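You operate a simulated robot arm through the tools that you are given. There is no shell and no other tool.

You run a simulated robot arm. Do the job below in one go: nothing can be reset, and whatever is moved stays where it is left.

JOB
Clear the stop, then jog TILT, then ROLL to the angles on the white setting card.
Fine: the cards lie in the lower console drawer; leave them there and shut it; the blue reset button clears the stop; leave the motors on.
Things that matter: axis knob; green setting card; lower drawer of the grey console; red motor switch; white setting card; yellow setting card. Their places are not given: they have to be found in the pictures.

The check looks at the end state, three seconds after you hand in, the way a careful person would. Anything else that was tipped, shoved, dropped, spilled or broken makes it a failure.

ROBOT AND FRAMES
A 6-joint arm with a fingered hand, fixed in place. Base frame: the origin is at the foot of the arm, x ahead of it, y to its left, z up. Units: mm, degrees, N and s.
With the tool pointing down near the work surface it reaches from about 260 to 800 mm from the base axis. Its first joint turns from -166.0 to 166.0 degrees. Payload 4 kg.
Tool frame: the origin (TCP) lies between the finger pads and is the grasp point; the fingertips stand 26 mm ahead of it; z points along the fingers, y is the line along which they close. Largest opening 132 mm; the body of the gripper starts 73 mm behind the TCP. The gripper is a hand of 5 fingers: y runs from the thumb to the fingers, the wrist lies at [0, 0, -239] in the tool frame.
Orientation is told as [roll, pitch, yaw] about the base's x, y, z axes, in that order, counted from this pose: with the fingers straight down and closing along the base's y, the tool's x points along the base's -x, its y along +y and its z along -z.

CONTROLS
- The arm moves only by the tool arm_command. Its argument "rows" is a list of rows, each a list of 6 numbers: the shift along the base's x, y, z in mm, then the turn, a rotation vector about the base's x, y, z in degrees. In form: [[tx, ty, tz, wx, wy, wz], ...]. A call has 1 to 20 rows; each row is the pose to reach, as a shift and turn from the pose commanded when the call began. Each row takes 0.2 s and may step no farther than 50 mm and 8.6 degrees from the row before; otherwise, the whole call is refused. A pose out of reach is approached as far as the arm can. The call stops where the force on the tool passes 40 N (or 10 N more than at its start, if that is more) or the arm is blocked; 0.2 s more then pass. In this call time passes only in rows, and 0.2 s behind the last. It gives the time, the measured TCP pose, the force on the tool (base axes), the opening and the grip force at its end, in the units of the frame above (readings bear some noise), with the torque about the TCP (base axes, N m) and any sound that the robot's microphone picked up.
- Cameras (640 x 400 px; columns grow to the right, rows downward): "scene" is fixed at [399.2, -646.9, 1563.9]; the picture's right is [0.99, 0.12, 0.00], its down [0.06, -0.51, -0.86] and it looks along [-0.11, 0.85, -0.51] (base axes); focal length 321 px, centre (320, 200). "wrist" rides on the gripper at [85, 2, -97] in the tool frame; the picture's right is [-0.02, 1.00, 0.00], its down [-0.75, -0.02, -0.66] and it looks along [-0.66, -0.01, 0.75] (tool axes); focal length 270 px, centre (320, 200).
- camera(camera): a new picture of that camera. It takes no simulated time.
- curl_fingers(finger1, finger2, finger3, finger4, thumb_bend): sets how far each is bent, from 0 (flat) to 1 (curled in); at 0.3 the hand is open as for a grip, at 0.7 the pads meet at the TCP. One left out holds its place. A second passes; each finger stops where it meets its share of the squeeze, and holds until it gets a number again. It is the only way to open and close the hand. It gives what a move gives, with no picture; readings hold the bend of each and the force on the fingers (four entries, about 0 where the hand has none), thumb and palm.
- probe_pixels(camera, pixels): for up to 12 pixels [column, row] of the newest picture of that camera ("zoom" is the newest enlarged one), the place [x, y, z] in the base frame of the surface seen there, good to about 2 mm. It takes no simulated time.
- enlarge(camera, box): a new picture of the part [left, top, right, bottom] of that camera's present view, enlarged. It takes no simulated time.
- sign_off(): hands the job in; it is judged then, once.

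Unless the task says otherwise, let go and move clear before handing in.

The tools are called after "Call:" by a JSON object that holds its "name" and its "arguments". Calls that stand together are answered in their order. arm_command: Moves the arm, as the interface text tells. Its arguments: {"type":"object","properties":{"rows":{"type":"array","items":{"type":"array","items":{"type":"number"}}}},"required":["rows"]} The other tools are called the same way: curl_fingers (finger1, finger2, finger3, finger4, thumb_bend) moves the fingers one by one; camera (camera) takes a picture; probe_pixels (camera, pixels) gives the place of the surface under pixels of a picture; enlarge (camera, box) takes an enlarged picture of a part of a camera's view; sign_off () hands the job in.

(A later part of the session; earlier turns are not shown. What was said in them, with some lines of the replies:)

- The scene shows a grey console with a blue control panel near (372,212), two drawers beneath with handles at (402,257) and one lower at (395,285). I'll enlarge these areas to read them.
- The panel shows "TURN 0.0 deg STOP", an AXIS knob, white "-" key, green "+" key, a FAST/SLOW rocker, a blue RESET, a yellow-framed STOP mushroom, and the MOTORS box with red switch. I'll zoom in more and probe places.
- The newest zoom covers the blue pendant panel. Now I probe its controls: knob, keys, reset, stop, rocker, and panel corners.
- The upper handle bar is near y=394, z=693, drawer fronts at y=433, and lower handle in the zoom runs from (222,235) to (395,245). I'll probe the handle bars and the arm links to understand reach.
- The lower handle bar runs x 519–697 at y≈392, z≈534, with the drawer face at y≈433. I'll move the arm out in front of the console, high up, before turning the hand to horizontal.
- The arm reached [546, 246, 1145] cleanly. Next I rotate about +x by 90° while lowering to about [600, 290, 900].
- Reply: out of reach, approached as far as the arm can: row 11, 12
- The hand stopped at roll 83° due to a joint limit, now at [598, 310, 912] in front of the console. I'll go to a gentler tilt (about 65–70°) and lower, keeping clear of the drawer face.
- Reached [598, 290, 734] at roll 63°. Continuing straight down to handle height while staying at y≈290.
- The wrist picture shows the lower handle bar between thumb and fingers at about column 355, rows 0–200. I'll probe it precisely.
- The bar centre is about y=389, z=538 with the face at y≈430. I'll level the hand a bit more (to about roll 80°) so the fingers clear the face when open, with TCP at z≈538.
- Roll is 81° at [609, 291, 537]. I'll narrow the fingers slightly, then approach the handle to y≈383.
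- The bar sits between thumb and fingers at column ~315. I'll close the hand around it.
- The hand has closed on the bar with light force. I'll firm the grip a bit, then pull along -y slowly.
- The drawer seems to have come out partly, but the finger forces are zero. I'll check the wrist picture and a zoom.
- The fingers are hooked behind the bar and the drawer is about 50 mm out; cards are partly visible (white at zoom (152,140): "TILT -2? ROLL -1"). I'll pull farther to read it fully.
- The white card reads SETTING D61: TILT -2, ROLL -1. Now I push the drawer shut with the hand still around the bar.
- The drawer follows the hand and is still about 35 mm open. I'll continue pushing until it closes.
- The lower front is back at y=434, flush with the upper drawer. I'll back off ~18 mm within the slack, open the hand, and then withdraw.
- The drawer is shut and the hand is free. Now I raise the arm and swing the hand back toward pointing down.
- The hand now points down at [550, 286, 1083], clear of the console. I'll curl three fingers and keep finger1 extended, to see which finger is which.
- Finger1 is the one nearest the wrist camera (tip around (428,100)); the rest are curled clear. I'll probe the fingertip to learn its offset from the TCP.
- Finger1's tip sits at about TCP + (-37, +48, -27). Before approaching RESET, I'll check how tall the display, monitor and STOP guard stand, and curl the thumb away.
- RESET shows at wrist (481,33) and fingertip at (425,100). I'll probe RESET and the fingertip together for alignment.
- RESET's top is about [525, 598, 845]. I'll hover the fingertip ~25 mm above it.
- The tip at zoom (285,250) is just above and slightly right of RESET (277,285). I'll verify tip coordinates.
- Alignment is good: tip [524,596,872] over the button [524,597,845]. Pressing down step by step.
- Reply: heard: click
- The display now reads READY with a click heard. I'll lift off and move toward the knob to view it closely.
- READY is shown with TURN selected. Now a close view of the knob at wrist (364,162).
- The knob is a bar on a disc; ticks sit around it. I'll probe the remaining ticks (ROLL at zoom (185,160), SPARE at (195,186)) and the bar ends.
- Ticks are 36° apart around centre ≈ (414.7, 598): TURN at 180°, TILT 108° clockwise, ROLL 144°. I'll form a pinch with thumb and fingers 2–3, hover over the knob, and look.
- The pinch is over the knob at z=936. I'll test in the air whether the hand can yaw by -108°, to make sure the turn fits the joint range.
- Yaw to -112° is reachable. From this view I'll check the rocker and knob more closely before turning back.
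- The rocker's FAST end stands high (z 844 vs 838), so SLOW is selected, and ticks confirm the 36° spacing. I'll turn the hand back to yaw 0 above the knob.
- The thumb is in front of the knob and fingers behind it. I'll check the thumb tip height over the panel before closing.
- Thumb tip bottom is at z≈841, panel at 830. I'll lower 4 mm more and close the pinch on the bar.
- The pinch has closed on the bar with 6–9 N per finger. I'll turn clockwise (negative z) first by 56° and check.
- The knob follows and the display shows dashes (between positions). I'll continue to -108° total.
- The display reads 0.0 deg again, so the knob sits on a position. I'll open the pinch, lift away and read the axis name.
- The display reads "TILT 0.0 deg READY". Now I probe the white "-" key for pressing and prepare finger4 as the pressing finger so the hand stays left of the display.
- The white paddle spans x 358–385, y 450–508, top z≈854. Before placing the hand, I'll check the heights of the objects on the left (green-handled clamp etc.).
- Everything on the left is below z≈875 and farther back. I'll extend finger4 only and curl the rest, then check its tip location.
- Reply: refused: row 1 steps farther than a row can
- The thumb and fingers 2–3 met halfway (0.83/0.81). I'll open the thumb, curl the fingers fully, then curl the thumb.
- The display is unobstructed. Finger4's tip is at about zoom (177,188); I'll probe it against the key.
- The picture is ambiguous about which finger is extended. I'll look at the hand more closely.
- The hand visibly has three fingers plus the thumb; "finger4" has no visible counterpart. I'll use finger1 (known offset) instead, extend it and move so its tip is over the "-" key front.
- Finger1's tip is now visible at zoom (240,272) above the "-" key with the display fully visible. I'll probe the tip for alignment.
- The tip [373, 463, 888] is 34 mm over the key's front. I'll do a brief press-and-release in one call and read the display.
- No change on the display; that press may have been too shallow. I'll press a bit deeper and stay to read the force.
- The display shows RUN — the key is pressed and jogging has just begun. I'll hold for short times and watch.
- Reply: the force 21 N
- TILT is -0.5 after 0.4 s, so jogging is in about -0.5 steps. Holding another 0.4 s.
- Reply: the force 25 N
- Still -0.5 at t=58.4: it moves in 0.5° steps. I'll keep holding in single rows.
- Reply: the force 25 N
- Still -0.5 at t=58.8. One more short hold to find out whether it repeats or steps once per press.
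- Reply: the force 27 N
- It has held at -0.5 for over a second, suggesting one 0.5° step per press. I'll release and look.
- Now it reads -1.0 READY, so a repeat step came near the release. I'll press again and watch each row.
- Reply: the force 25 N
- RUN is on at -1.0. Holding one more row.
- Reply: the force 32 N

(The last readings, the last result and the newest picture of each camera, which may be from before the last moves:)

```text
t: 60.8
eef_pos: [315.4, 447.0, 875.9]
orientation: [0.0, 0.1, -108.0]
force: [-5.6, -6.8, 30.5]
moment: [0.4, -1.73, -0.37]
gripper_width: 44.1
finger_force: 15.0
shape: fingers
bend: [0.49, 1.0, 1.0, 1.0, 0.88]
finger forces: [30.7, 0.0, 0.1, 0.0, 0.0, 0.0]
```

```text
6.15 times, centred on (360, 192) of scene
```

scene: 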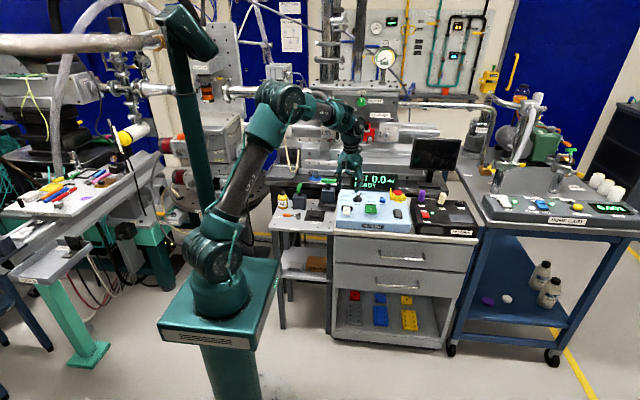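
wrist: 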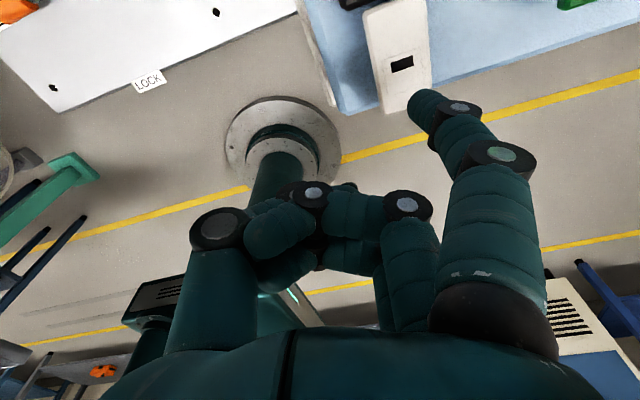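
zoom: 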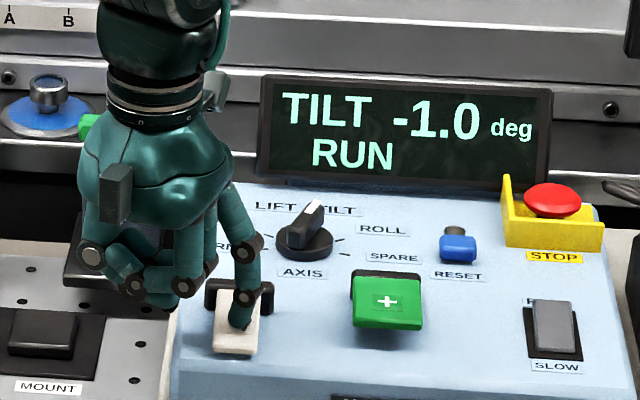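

Still -1.0 at t=60.8: it looks like a slow continuous motion (~0.4°/s) shown in 0.5° steps. I'll continue in single rows noting the transition.

Call:
{"name": "arm_command", "arguments": {"rows": [[0, 0, 0.5, 0, 0, 0]]}}

Call:
{"name": "enlarge", "arguments": {"camera": "scene", "box": [325, 160, 395, 225]}}

```text
t: 61.2
eef_pos: [314.1, 447.0, 876.1]
orientation: [-0.1, -0.1, -107.9]
force: [-6.1, -7.5, 28.1]
moment: [0.36, -1.58, -0.34]
gripper_width: 44.3
finger_force: 14.3
shape: fingers
bend: [0.49, 1.0, 1.0, 1.0, 0.88]
finger forces: [29.1, 0.1, 0.0, 0.0, 0.0, 0.0]
```

```text
6.15 times, centred on (360, 192) of scene
```

zoom: 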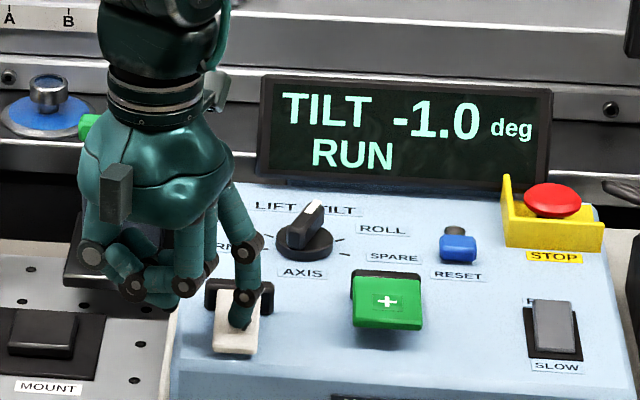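

Still -1.0 at t=61.2. One more row.

Call:
{"name": "arm_command", "arguments": {"rows": [[0, 0, 0, 0, 0, 0]]}}

Call:
{"name": "enlarge", "arguments": {"camera": "scene", "box": [325, 160, 395, 225]}}

```text
t: 61.6
eef_pos: [314.7, 446.7, 876.5]
orientation: [0.0, -0.1, -108.1]
force: [-6.7, -7.6, 28.5]
moment: [0.37, -1.61, -0.3]
gripper_width: 44.3
finger_force: 14.9
shape: fingers
bend: [0.49, 1.0, 1.0, 1.0, 0.88]
finger forces: [29.5, 0.0, 0.0, 0.0, 0.0, 0.0]
```

```text
6.15 times, centred on (360, 192) of scene
```

zoom: 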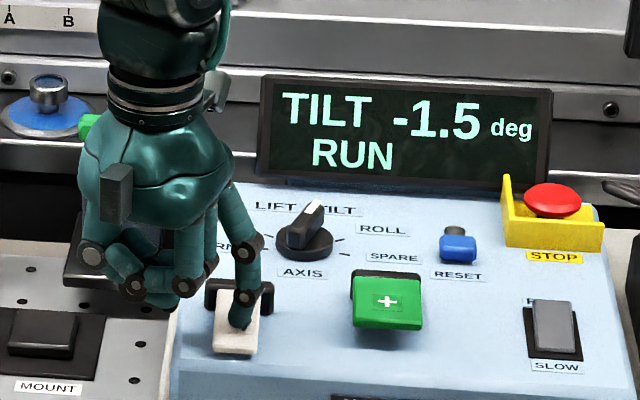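

-1.5 at t=61.6: consistent with ~0.4°/s, display rounded to 0.5°. I'll keep holding row by row and aim for the middle of the -2.0 band.

Call:
{"name": "arm_command", "arguments": {"rows": [[0, 0, 0, 0, 0, 0], [0, 0, 0, 0, 0, 0]]}}

Call:
{"name": "enlarge", "arguments": {"camera": "scene", "box": [325, 160, 395, 225]}}

```text
t: 62.2
eef_pos: [316.5, 446.0, 876.0]
orientation: [-0.1, 0.0, -108.0]
force: [-6.3, -7.1, 29.6]
moment: [0.37, -1.63, -0.38]
gripper_width: 44.2
finger_force: 15.0
shape: fingers
bend: [0.49, 1.0, 1.0, 1.0, 0.88]
finger forces: [29.9, 0.1, 0.1, 0.1, 0.0, 0.1]
```

```text
6.15 times, centred on (360, 192) of scene
```

zoom: 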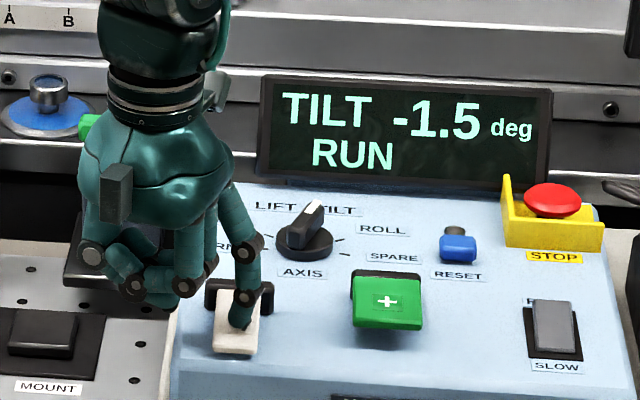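

-1.5 at t=62.2, as predicted. One more row.

Call:
{"name": "arm_command", "arguments": {"rows": [[0, 0, 0, 0, 0, 0]]}}

Call:
{"name": "enlarge", "arguments": {"camera": "scene", "box": [325, 160, 395, 225]}}

```text
t: 62.6
eef_pos: [315.9, 446.3, 876.5]
orientation: [-0.1, 0.0, -108.0]
force: [-6.7, -8.1, 29.9]
moment: [0.35, -1.65, -0.33]
gripper_width: 44.0
finger_force: 15.4
shape: fingers
bend: [0.49, 1.0, 1.0, 1.0, 0.88]
finger forces: [29.9, 0.0, 0.0, 0.1, 0.1, 0.0]
```

```text
6.15 times, centred on (360, 192) of scene
```

zoom: 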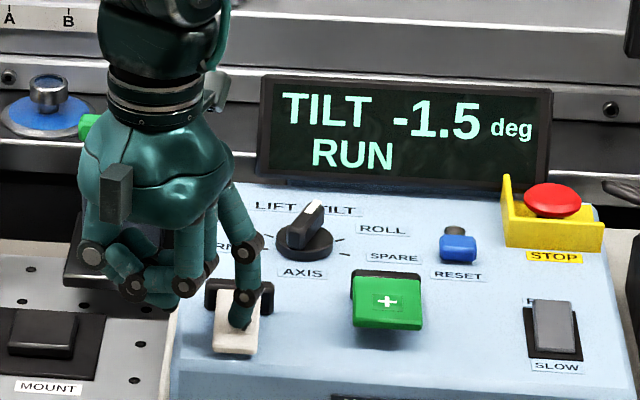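

Still -1.5 at t=62.6; the step to -2.0 should come shortly. One more row.

Call:
{"name": "arm_command", "arguments": {"rows": [[0, 0, 0, 0, 0, 0]]}}

Call:
{"name": "enlarge", "arguments": {"camera": "scene", "box": [325, 160, 395, 225]}}

```text
t: 63.0
eef_pos: [316.1, 445.8, 876.7]
orientation: [-0.1, 0.0, -108.0]
force: [-6.8, -6.3, 27.8]
moment: [0.37, -1.66, -0.34]
gripper_width: 43.8
finger_force: 14.8
shape: fingers
bend: [0.49, 1.0, 1.0, 1.0, 0.88]
finger forces: [29.8, 0.0, 0.0, 0.0, 0.0, 0.1]
```

```text
6.15 times, centred on (360, 192) of scene
```

zoom: 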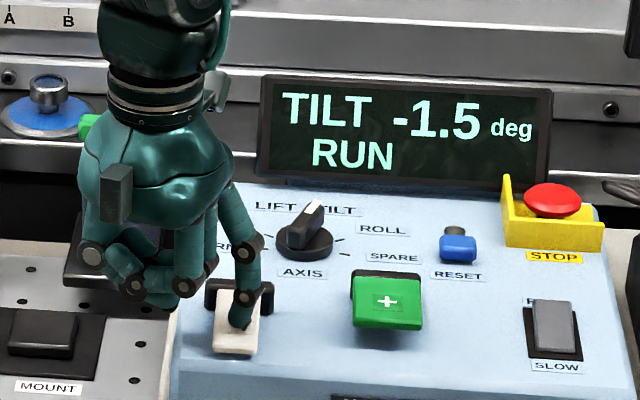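

Still -1.5 at t=63.0, so the rate is a bit slower than thought. Another row.

Call:
{"name": "arm_command", "arguments": {"rows": [[0, 0, 0, 0, 0, 0]]}}

Call:
{"name": "enlarge", "arguments": {"camera": "scene", "box": [325, 160, 395, 225]}}

```text
t: 63.4
eef_pos: [315.5, 446.5, 876.9]
orientation: [-0.2, -0.1, -107.9]
force: [-6.9, -7.4, 29.9]
moment: [0.39, -1.68, -0.34]
gripper_width: 44.1
finger_force: 14.3
shape: fingers
bend: [0.49, 1.0, 1.0, 1.0, 0.88]
finger forces: [29.8, 0.1, 0.0, 0.1, 0.1, 0.0]
```

```text
6.15 times, centred on (360, 192) of scene
```

zoom: 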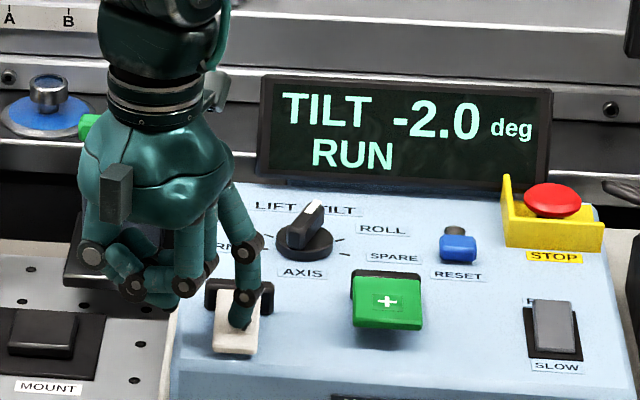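

-2.0 appeared between t=63.0 and 63.4; period ≈1.5 s (≈1/3°/s). I'll hold ~0.5 s more to centre on -2.0, then release.

Call:
{"name": "arm_command", "arguments": {"rows": [[0, 0, 0, 0, 0, 0], [0, 0, 0, 0, 0, 0], [0, 0, 12, 0, 0, 0], [0, 0, 30, 0, 0, 0], [0, 0, 50, 0, 0, 0]]}}

Call:
{"name": "enlarge", "arguments": {"camera": "scene", "box": [325, 160, 395, 225]}}

```text
t: 64.6
eef_pos: [315.2, 448.6, 924.4]
orientation: [-0.1, 0.0, -108.1]
force: [-0.5, 0.0, -0.3]
moment: [0.01, 0.0, -0.04]
gripper_width: 44.0
finger_force: 0.1
shape: fingers
bend: [0.45, 1.0, 1.0, 1.0, 0.88]
finger forces: [0.1, 0.0, 0.1, 0.0, 0.0, 0.1]
```

```text
6.15 times, centred on (360, 192) of scene
```

zoom: 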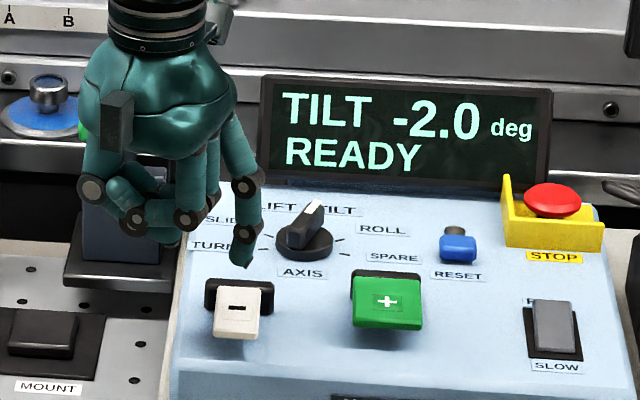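

TILT reads -2.0 READY. Next: form the pinch again, hover over the knob, and test yaw to -144° in the air.

Call:
{"name": "curl_fingers", "arguments": {"thumb_bend": 0.5, "finger1": 1.0}}

Call:
{"name": "curl_fingers", "arguments": {"finger2": 0.5, "finger3": 0.5}}

Call:
{"name": "arm_command", "arguments": {"rows": [[0, 10, 25, 0, 0, 0], [25, 45, 30, 0, 0, 0], [50, 85, 30, 0, 0, 0], [75, 120, 30, 0, 0, 0], [99.5, 149.5, 25, 0, 0, 0]]}}

Call:
{"name": "arm_command", "arguments": {"rows": [[0, 0, 0, 0, 0, -8], [0, 0, 0, 0, 0, -16], [0, 0, 0, 0, 0, -24], [0, 0, 0, 0, 0, -32], [0, 0, 0, 0, 0, -38]]}}

Call:
{"name": "camera", "arguments": {"camera": "wrist"}}

```text
t: 65.6
eef_pos: [314.7, 448.4, 926.1]
orientation: [0.0, 0.0, -108.0]
force: [-0.2, 0.6, -0.4]
moment: [-0.04, -0.01, -0.01]
gripper_width: 52.4
finger_force: 0.0
shape: fingers
bend: [1.0, 1.0, 1.0, 1.0, 0.5]
finger forces: [0.0, 0.0, 0.1, 0.1, 0.1, 0.1]
```

```text
t: 66.6
eef_pos: [316.1, 448.5, 926.2]
orientation: [-0.1, 0.1, -108.0]
force: [-0.1, 0.8, -0.5]
moment: [-0.02, 0.02, -0.03]
gripper_width: 52.0
finger_force: 0.1
shape: fingers
bend: [1.0, 0.5, 0.5, 1.0, 0.5]
finger forces: [0.0, 0.1, 0.1, 0.0, 0.0, 0.0]
```

```text
t: 67.8
eef_pos: [414.8, 596.9, 952.0]
orientation: [-0.1, 0.0, -108.0]
force: [0.3, -0.5, 0.8]
moment: [-0.01, 0.02, 0.04]
gripper_width: 52.4
finger_force: 0.0
shape: fingers
bend: [1.0, 0.5, 0.5, 1.0, 0.5]
finger forces: [0.0, 0.0, 0.0, 0.0, 0.0, 0.1]
```

```text
t: 69.0
eef_pos: [415.0, 596.2, 951.7]
orientation: [-0.2, 0.0, -146.1]
force: [-0.2, 0.3, 0.3]
moment: [0.02, 0.0, 0.0]
gripper_width: 52.1
finger_force: 0.0
shape: fingers
bend: [1.0, 0.5, 0.5, 1.0, 0.5]
finger forces: [0.1, 0.0, 0.0, 0.0, 0.1, 0.0]
```

```text
taken
```

wrist: 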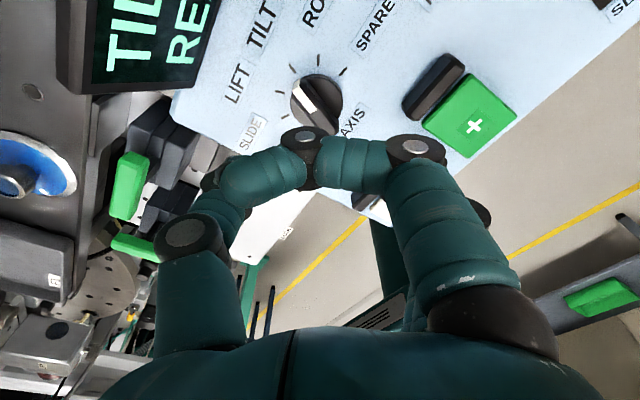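

Yaw -146° is reachable. Back to -108°, then descend to z≈869 around the knob bar.

Call:
{"name": "arm_command", "arguments": {"rows": [[0, 0, 0, 0, 0, 8], [0, 0, 0, 0, 0, 16], [0, 0, 0, 0, 0, 24], [0, 0, 0, 0, 0, 32], [0, 1, 0, 0, 0, 38]]}}

Call:
{"name": "arm_command", "arguments": {"rows": [[0, 0, -20, 0, 0, 0], [0, 0, -40, 0, 0, 0], [0, 0, -58, 0, 0, 0], [0, 0, -72, 0, 0, 0], [0, 0, -82, 0, 0, 0]]}}

Call:
{"name": "enlarge", "arguments": {"camera": "scene", "box": [335, 165, 405, 225]}}

Call:
{"name": "camera", "arguments": {"camera": "wrist"}}

```text
t: 70.2
eef_pos: [414.8, 598.5, 950.6]
orientation: [-0.2, 0.0, -107.9]
force: [-0.1, -0.1, 1.0]
moment: [0.03, 0.0, 0.0]
gripper_width: 52.3
finger_force: 0.0
shape: fingers
bend: [1.0, 0.5, 0.5, 1.0, 0.5]
finger forces: [0.1, 0.0, 0.0, 0.0, 0.0, 0.0]
```

```text
t: 71.4
eef_pos: [415.2, 597.3, 869.0]
orientation: [-0.1, 0.0, -108.0]
force: [0.0, -0.1, 0.1]
moment: [-0.01, 0.01, -0.02]
gripper_width: 52.4
finger_force: 0.1
shape: fingers
bend: [1.0, 0.5, 0.5, 1.0, 0.5]
finger forces: [0.0, 0.0, 0.0, 0.0, 0.0, 0.1]
```

```text
6.67 times, centred on (370, 195) of scene
```

zoom: 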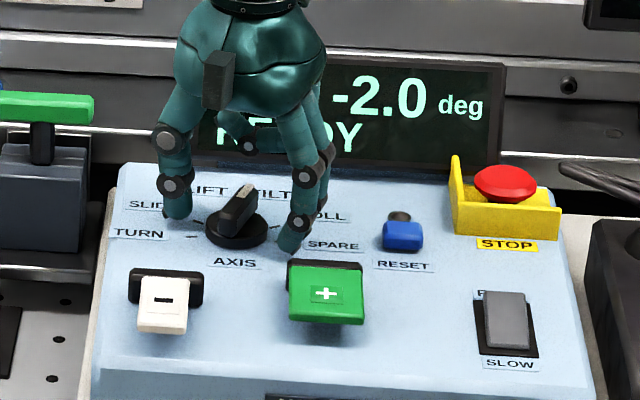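

```text
taken
```

wrist: 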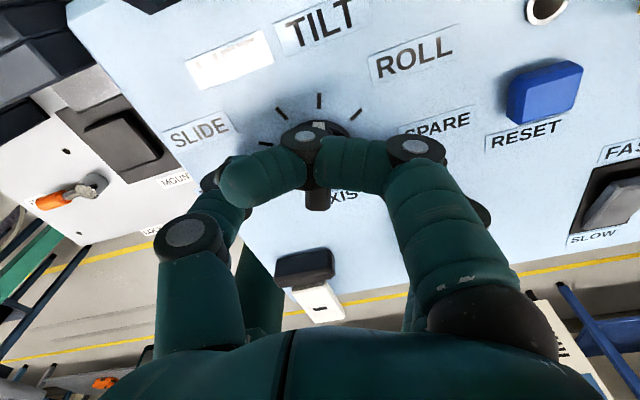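

The bar is between the thumb and fingers. Close the pinch and turn -36° to ROLL.

Call:
{"name": "curl_fingers", "arguments": {"finger2": 0.74, "finger3": 0.74, "thumb_bend": 0.74}}

Call:
{"name": "arm_command", "arguments": {"rows": [[0, 0, 0, 0, 0, -8], [0, 0, 0, 0, 0, -16], [0, 0, 0, 0, 0, -24], [0, 0, 0, 0, 0, -31], [0, 0, 0, 0, 0, -36]]}}

Call:
{"name": "enlarge", "arguments": {"camera": "scene", "box": [335, 165, 405, 225]}}

Call:
{"name": "camera", "arguments": {"camera": "wrist"}}

```text
t: 72.4
eef_pos: [414.8, 597.0, 868.6]
orientation: [-0.1, 0.1, -108.0]
force: [-1.2, 2.7, -4.2]
moment: [0.12, 0.24, 0.0]
gripper_width: 45.2
finger_force: 11.6
shape: fingers
bend: [1.0, 0.71, 0.71, 1.0, 0.68]
finger forces: [0.0, 5.2, 5.0, 0.1, 12.9, 0.0]
```

```text
t: 73.6
eef_pos: [414.8, 596.3, 868.2]
orientation: [-0.1, -0.1, -144.1]
force: [-6.6, -1.5, -9.0]
moment: [0.0, 0.19, 0.01]
gripper_width: 45.5
finger_force: 11.1
shape: fingers
bend: [1.0, 0.71, 0.71, 1.0, 0.67]
finger forces: [0.0, 5.0, 4.0, 0.1, 12.3, 0.0]
```

```text
6.67 times, centred on (370, 195) of scene
```

zoom: 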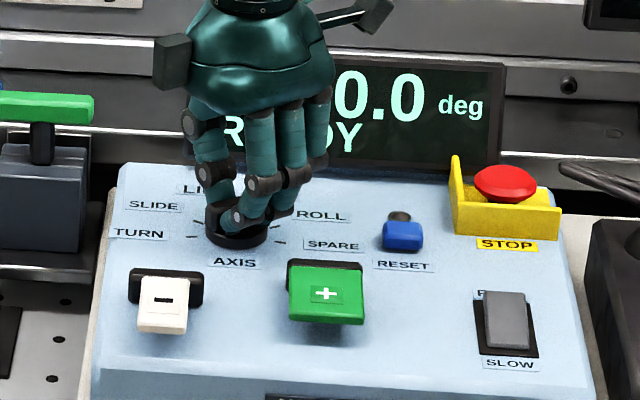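

```text
taken
```

wrist: 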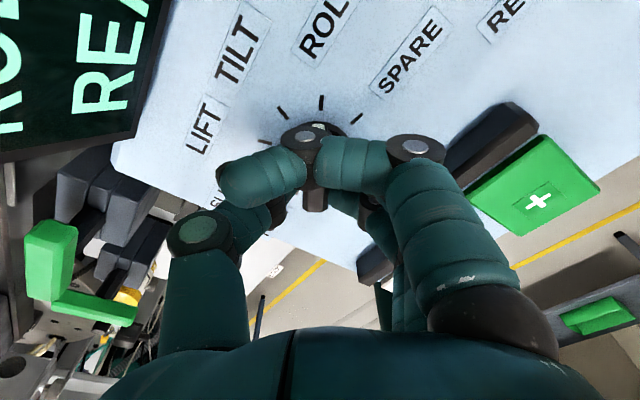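

The display shows 0.0 deg again at the ROLL position. I'll open the pinch just a little, lift and read the axis.

Call:
{"name": "curl_fingers", "arguments": {"finger2": 0.58, "finger3": 0.58, "thumb_bend": 0.56}}

Call:
{"name": "arm_command", "arguments": {"rows": [[0, 0, 10, 0, 0, 0], [0, 0, 30, 0, 0, 0], [0, 0, 60, 0, 0, 0], [-10, -30, 85, 0, 0, 5], [-30, -65, 90, 0, 0, 12], [-55, -100, 85, 0, 0, 20], [-80, -130, 75, 0, 0, 28], [-100, -150, 60, 0, 0, 36]]}}

Call:
{"name": "enlarge", "arguments": {"camera": "scene", "box": [325, 160, 395, 225]}}

```text
t: 74.6
eef_pos: [415.8, 597.3, 868.4]
orientation: [-0.1, 0.0, -144.0]
force: [-0.1, -0.3, -0.7]
moment: [-0.04, 0.0, -0.03]
gripper_width: 49.2
finger_force: 0.0
shape: fingers
bend: [1.0, 0.57, 0.57, 1.0, 0.56]
finger forces: [0.1, 0.0, 0.0, 0.0, 0.1, 0.0]
```

```text
t: 76.4
eef_pos: [316.7, 446.0, 927.8]
orientation: [-0.1, 0.0, -107.8]
force: [0.1, 0.8, -0.6]
moment: [0.04, 0.01, 0.01]
gripper_width: 49.5
finger_force: 0.1
shape: fingers
bend: [1.0, 0.57, 0.57, 1.0, 0.56]
finger forces: [0.0, 0.0, 0.0, 0.0, 0.0, 0.2]
```

```text
6.15 times, centred on (360, 192) of scene
```

zoom: 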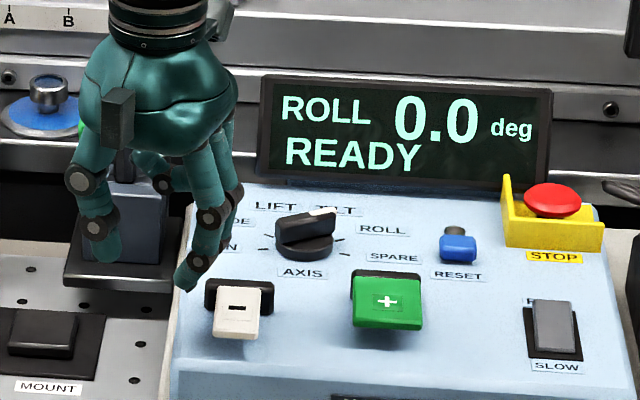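

ROLL 0.0 READY is shown. Reform the pressing hand: curl fingers 2–3, then the thumb, with finger1 extended.

Call:
{"name": "curl_fingers", "arguments": {"finger2": 1.0, "finger3": 1.0, "thumb_bend": 0.4}}

Call:
{"name": "curl_fingers", "arguments": {"finger1": 0.45, "thumb_bend": 1.0}}

Call:
{"name": "enlarge", "arguments": {"camera": "scene", "box": [325, 160, 395, 225]}}

Call:
{"name": "probe_pixels", "arguments": {"camera": "zoom", "pixels": [[241, 266], [241, 260], [242, 250], [232, 300], [225, 325]]}}

```text
t: 77.4
eef_pos: [316.3, 447.2, 928.3]
orientation: [-0.1, 0.1, -107.9]
force: [1.2, -0.9, -0.4]
moment: [0.01, 0.02, -0.02]
gripper_width: 58.3
finger_force: 0.1
shape: fingers
bend: [1.0, 1.0, 1.0, 1.0, 0.4]
finger forces: [0.0, 0.0, 0.0, 0.1, 0.0, 0.0]
```

```text
t: 78.4
eef_pos: [315.3, 446.9, 929.3]
orientation: [-0.1, 0.0, -108.0]
force: [0.7, -0.4, -1.2]
moment: [0.01, 0.02, -0.01]
gripper_width: 43.5
finger_force: 0.0
shape: fingers
bend: [0.45, 1.0, 1.0, 1.0, 0.88]
finger forces: [0.1, 0.1, 0.0, 0.2, 0.0, 0.0]
```

```text
6.15 times, centred on (360, 192) of scene
```

zoom: 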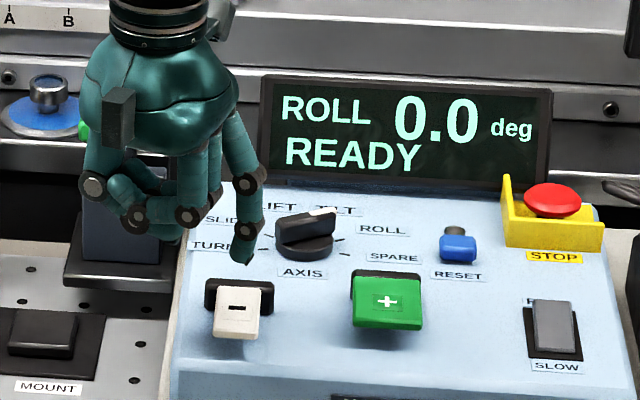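

```text
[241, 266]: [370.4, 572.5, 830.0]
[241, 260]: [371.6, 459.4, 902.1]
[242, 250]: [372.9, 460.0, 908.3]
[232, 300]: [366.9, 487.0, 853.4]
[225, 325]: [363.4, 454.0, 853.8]
```

Alignment is as before. Press down to the same depth and watch ROLL.

Call:
{"name": "arm_command", "arguments": {"rows": [[0, 0, -25, 0, 0, 0], [0, 0, -42, 0, 0, 0], [0, 0, -53.5, 0, 0, 0]]}}

Call:
{"name": "enlarge", "arguments": {"camera": "scene", "box": [325, 160, 395, 225]}}

```text
t: 79.2
eef_pos: [316.6, 447.0, 876.0]
orientation: [0.0, 0.2, -108.1]
force: [-6.3, -8.0, 28.8]
moment: [0.35, -1.65, -0.33]
gripper_width: 43.6
finger_force: 14.9
shape: fingers
bend: [0.49, 1.0, 1.0, 1.0, 0.88]
finger forces: [29.7, 0.0, 0.0, 0.1, 0.0, 0.0]
```

```text
6.15 times, centred on (360, 192) of scene
```

zoom: 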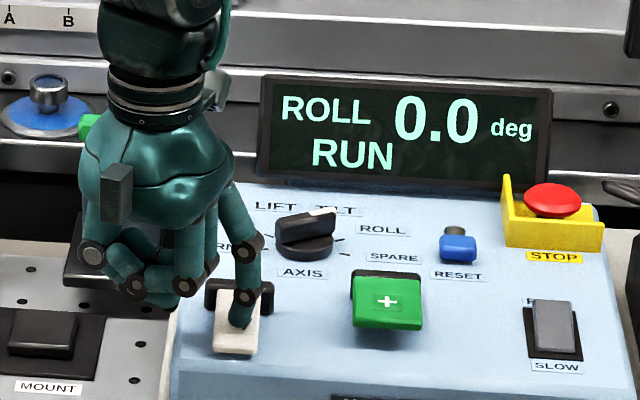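

ROLL 0.0 RUN at t=79.2; pressed just now. Holding row by row.

Call:
{"name": "arm_command", "arguments": {"rows": [[0, 0, 0, 0, 0, 0]]}}

Call:
{"name": "enlarge", "arguments": {"camera": "scene", "box": [325, 160, 395, 225]}}

```text
t: 79.6
eef_pos: [315.5, 447.8, 875.6]
orientation: [0.1, 0.2, -108.0]
force: [-7.5, -8.3, 36.8]
moment: [0.53, -2.1, -0.36]
gripper_width: 43.8
finger_force: 18.8
shape: fingers
bend: [0.51, 1.0, 1.0, 1.0, 0.88]
finger forces: [37.6, 0.1, 0.0, 0.0, 0.0, 0.0]
```

```text
6.15 times, centred on (360, 192) of scene
```

zoom: 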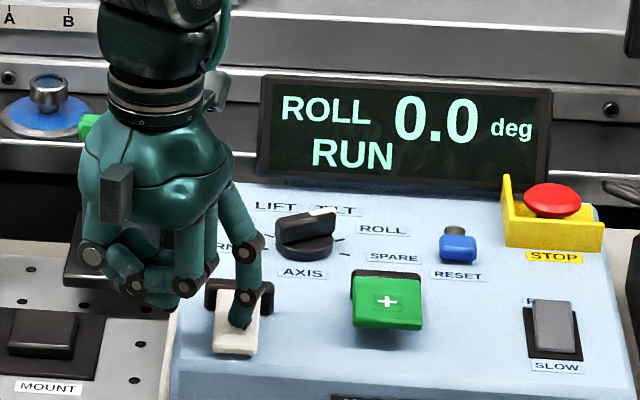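

Still 0.0 at t=79.6 with RUN. The force is 37 N, so I'll ease up by 1 mm and keep holding.

Call:
{"name": "arm_command", "arguments": {"rows": [[0, 0, 1, 0, 0, 0]]}}

Call:
{"name": "enlarge", "arguments": {"camera": "scene", "box": [325, 160, 395, 225]}}

```text
t: 80.0
eef_pos: [316.4, 446.8, 877.6]
orientation: [-0.1, 0.1, -107.9]
force: [-4.0, -1.7, 30.5]
moment: [0.55, -1.83, -0.04]
gripper_width: 44.0
finger_force: 16.1
shape: fingers
bend: [0.51, 1.0, 1.0, 1.0, 0.88]
finger forces: [30.8, 0.1, 0.0, 0.0, 0.0, 0.0]
```

```text
6.15 times, centred on (360, 192) of scene
```

zoom: 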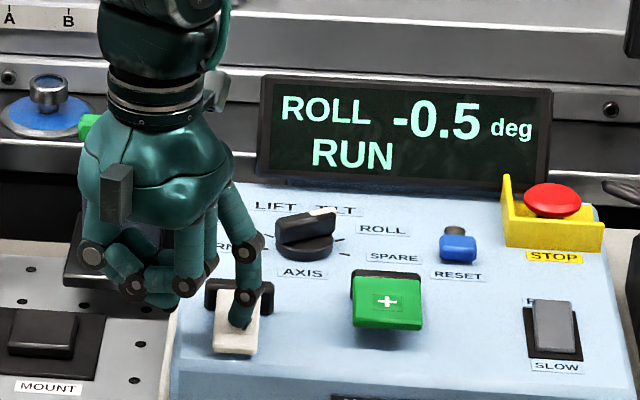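

-0.5 appeared between t=79.6 and 80.0, matching 1/3°/s from t0≈79.0. I expect -1.0 from ≈81.25 and the centre at ≈82.0; holding 0.8 s.

Call:
{"name": "arm_command", "arguments": {"rows": [[0, 0, 0, 0, 0, 0], [0, 0, 0, 0, 0, 0], [0, 0, 0, 0, 0, 0]]}}

Call:
{"name": "enlarge", "arguments": {"camera": "scene", "box": [325, 160, 395, 225]}}

```text
t: 80.8
eef_pos: [316.8, 447.0, 876.6]
orientation: [-0.1, 0.2, -108.1]
force: [-3.7, 3.0, 29.8]
moment: [0.7, -1.8, 0.14]
gripper_width: 44.0
finger_force: 14.3
shape: fingers
bend: [0.51, 1.0, 1.0, 1.0, 0.88]
finger forces: [29.1, 0.0, 0.0, 0.0, 0.1, 0.0]
```

```text
6.15 times, centred on (360, 192) of scene
```

zoom: 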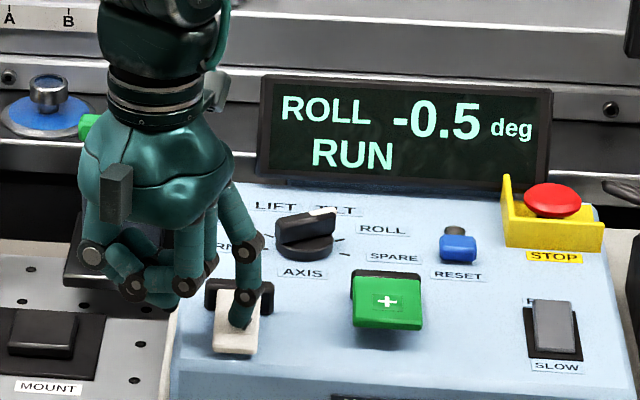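

-0.5 at t=80.8, as expected. Holding one more row.

Call:
{"name": "arm_command", "arguments": {"rows": [[0, 0, 0, 0, 0, 0]]}}

Call:
{"name": "enlarge", "arguments": {"camera": "scene", "box": [325, 160, 395, 225]}}

```text
t: 81.2
eef_pos: [316.0, 447.6, 876.4]
orientation: [-0.1, 0.1, -108.0]
force: [-2.0, 3.8, 29.9]
moment: [0.77, -1.86, 0.31]
gripper_width: 44.0
finger_force: 14.9
shape: fingers
bend: [0.51, 1.0, 1.0, 1.0, 0.88]
finger forces: [29.0, 0.1, 0.1, 0.1, 0.1, 0.1]
```

```text
6.15 times, centred on (360, 192) of scene
```

zoom: 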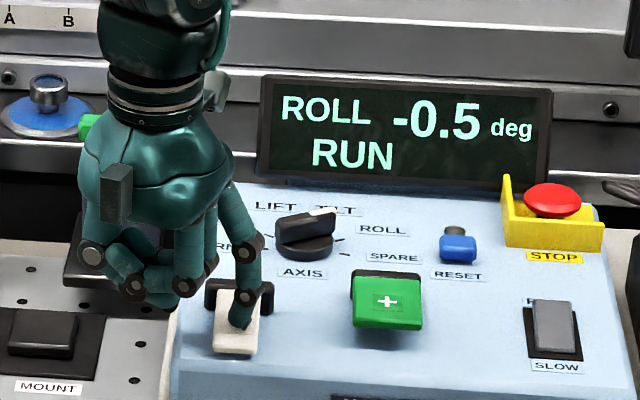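

Still -0.5 at t=81.2. One more row.

Call:
{"name": "arm_command", "arguments": {"rows": [[0, 0, 0, 0, 0, 0]]}}

Call:
{"name": "enlarge", "arguments": {"camera": "scene", "box": [325, 160, 395, 225]}}

```text
t: 81.6
eef_pos: [316.1, 447.4, 876.3]
orientation: [-0.2, 0.1, -107.9]
force: [-2.8, 5.0, 30.8]
moment: [0.78, -1.85, 0.34]
gripper_width: 44.0
finger_force: 14.8
shape: fingers
bend: [0.51, 1.0, 1.0, 1.0, 0.88]
finger forces: [29.2, 0.0, 0.0, 0.0, 0.0, 0.1]
```

```text
6.15 times, centred on (360, 192) of scene
```

zoom: 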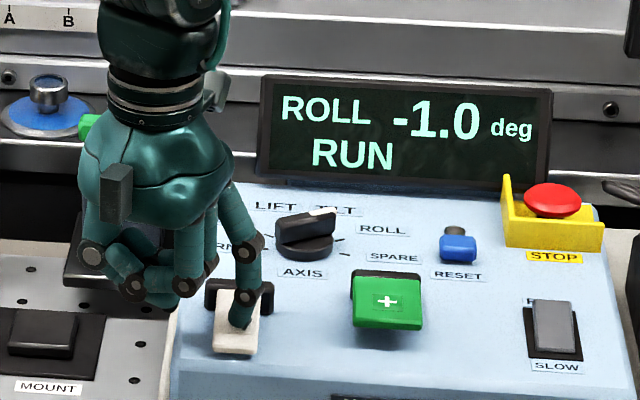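

-1.0 appeared between 81.2 and 81.6. Hold ~0.45 s more to centre, then release and lift clear.

Call:
{"name": "arm_command", "arguments": {"rows": [[0, 0, 0, 0, 0, 0], [0, 0, 0, 0, 0, 0], [0, 0, 12, 0, 0, 0], [0, 0, 30, 0, 0, 0], [0, 0, 60, 0, 0, 0]]}}

Call:
{"name": "enlarge", "arguments": {"camera": "scene", "box": [325, 160, 395, 225]}}

```text
t: 82.8
eef_pos: [316.4, 448.2, 934.7]
orientation: [-0.1, 0.0, -108.0]
force: [0.4, -0.6, -0.6]
moment: [-0.01, -0.01, 0.01]
gripper_width: 44.2
finger_force: 0.1
shape: fingers
bend: [0.45, 1.0, 1.0, 1.0, 0.88]
finger forces: [0.1, 0.0, 0.1, 0.1, 0.0, 0.1]
```

```text
6.15 times, centred on (360, 192) of scene
```

zoom: 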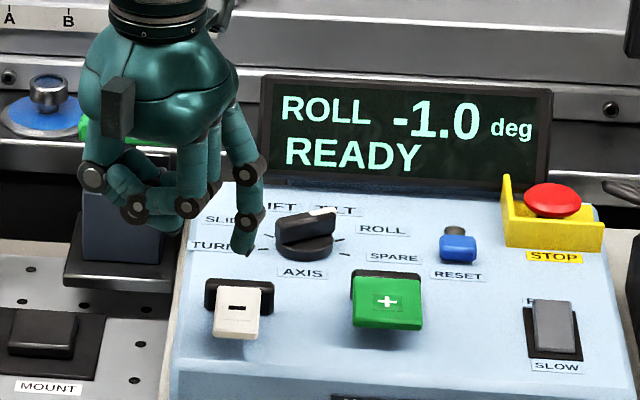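

ROLL reads -1.0 READY. I'll move up and away and then check the drawer, motors lamp, and surroundings.

Call:
{"name": "arm_command", "arguments": {"rows": [[0, -10, 40, 0, 0, 0], [0, -25, 80, 0, 0, 6], [0, -40, 120, 0, 0, 14], [0, -55, 155, 0, 0, 22], [0, -70, 180, 0, 0, 30], [0, -80, 200, 0, 0, 38]]}}

Call:
{"name": "camera", "arguments": {"camera": "scene"}}

Call:
{"name": "enlarge", "arguments": {"camera": "scene", "box": [325, 165, 485, 265]}}

Call:
{"name": "enlarge", "arguments": {"camera": "scene", "box": [320, 230, 480, 330]}}

Call:
{"name": "probe_pixels", "arguments": {"camera": "zoom", "pixels": [[130, 200], [500, 230], [130, 100], [500, 130], [300, 185], [308, 225]]}}

```text
t: 84.2
eef_pos: [315.6, 367.2, 1137.1]
orientation: [-0.2, 0.0, -69.9]
force: [0.8, -0.1, 0.1]
moment: [-0.01, 0.01, 0.03]
gripper_width: 44.1
finger_force: 0.0
shape: fingers
bend: [0.45, 1.0, 1.0, 1.0, 0.88]
finger forces: [0.0, 0.0, 0.0, 0.0, 0.0, 0.0]
```

```text
taken
```

scene: 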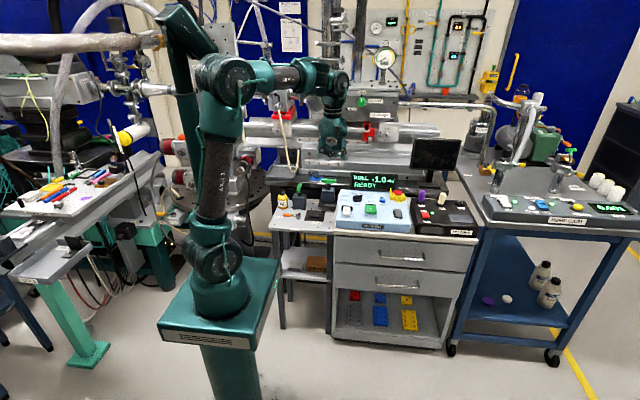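

```text
4.00 times, centred on (405, 215) of scene
```

zoom: 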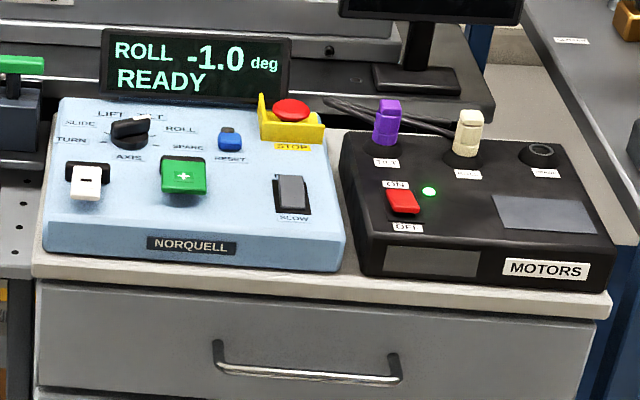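

```text
4.00 times, centred on (400, 280) of scene
```

zoom: 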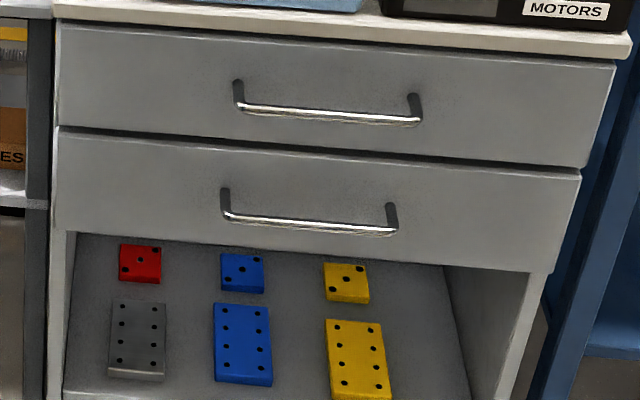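

```text
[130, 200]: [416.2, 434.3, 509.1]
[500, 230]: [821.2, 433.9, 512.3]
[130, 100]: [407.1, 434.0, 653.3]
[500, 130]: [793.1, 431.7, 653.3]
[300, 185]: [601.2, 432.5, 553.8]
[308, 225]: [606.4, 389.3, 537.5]
```

The display reads ROLL -1.0 READY after TILT was set to -2.0. The motors lamp is green with the switch ON, both drawer fronts sit flush at y≈434, and the arm is clear. I'm handing in.

Call:
{"name": "sign_off", "arguments": {}}

```text
The job is handed in.
```

The stop is cleared and both axes are at the white card's angles: TILT -2.0 first, then ROLL -1.0. I handed the job in at that point; no verdict came back.

- **Card:** the white card is setting D61. It was read in the lower drawer without being touched, and all three cards stayed there.
- **Angles:** after each jog the display showed the card's value and READY. It rounds to 0.5°, so I timed each release to land near the middle of that step. I didn't switch back to TILT to re-read it after jogging ROLL.
- **Drawer and motors:** the lower drawer is shut, flush with the upper one. The motor switch is on and its green lamp is lit.
- **Arm:** it is raised clear of the console. Nothing looked moved or knocked over in the last pictures.
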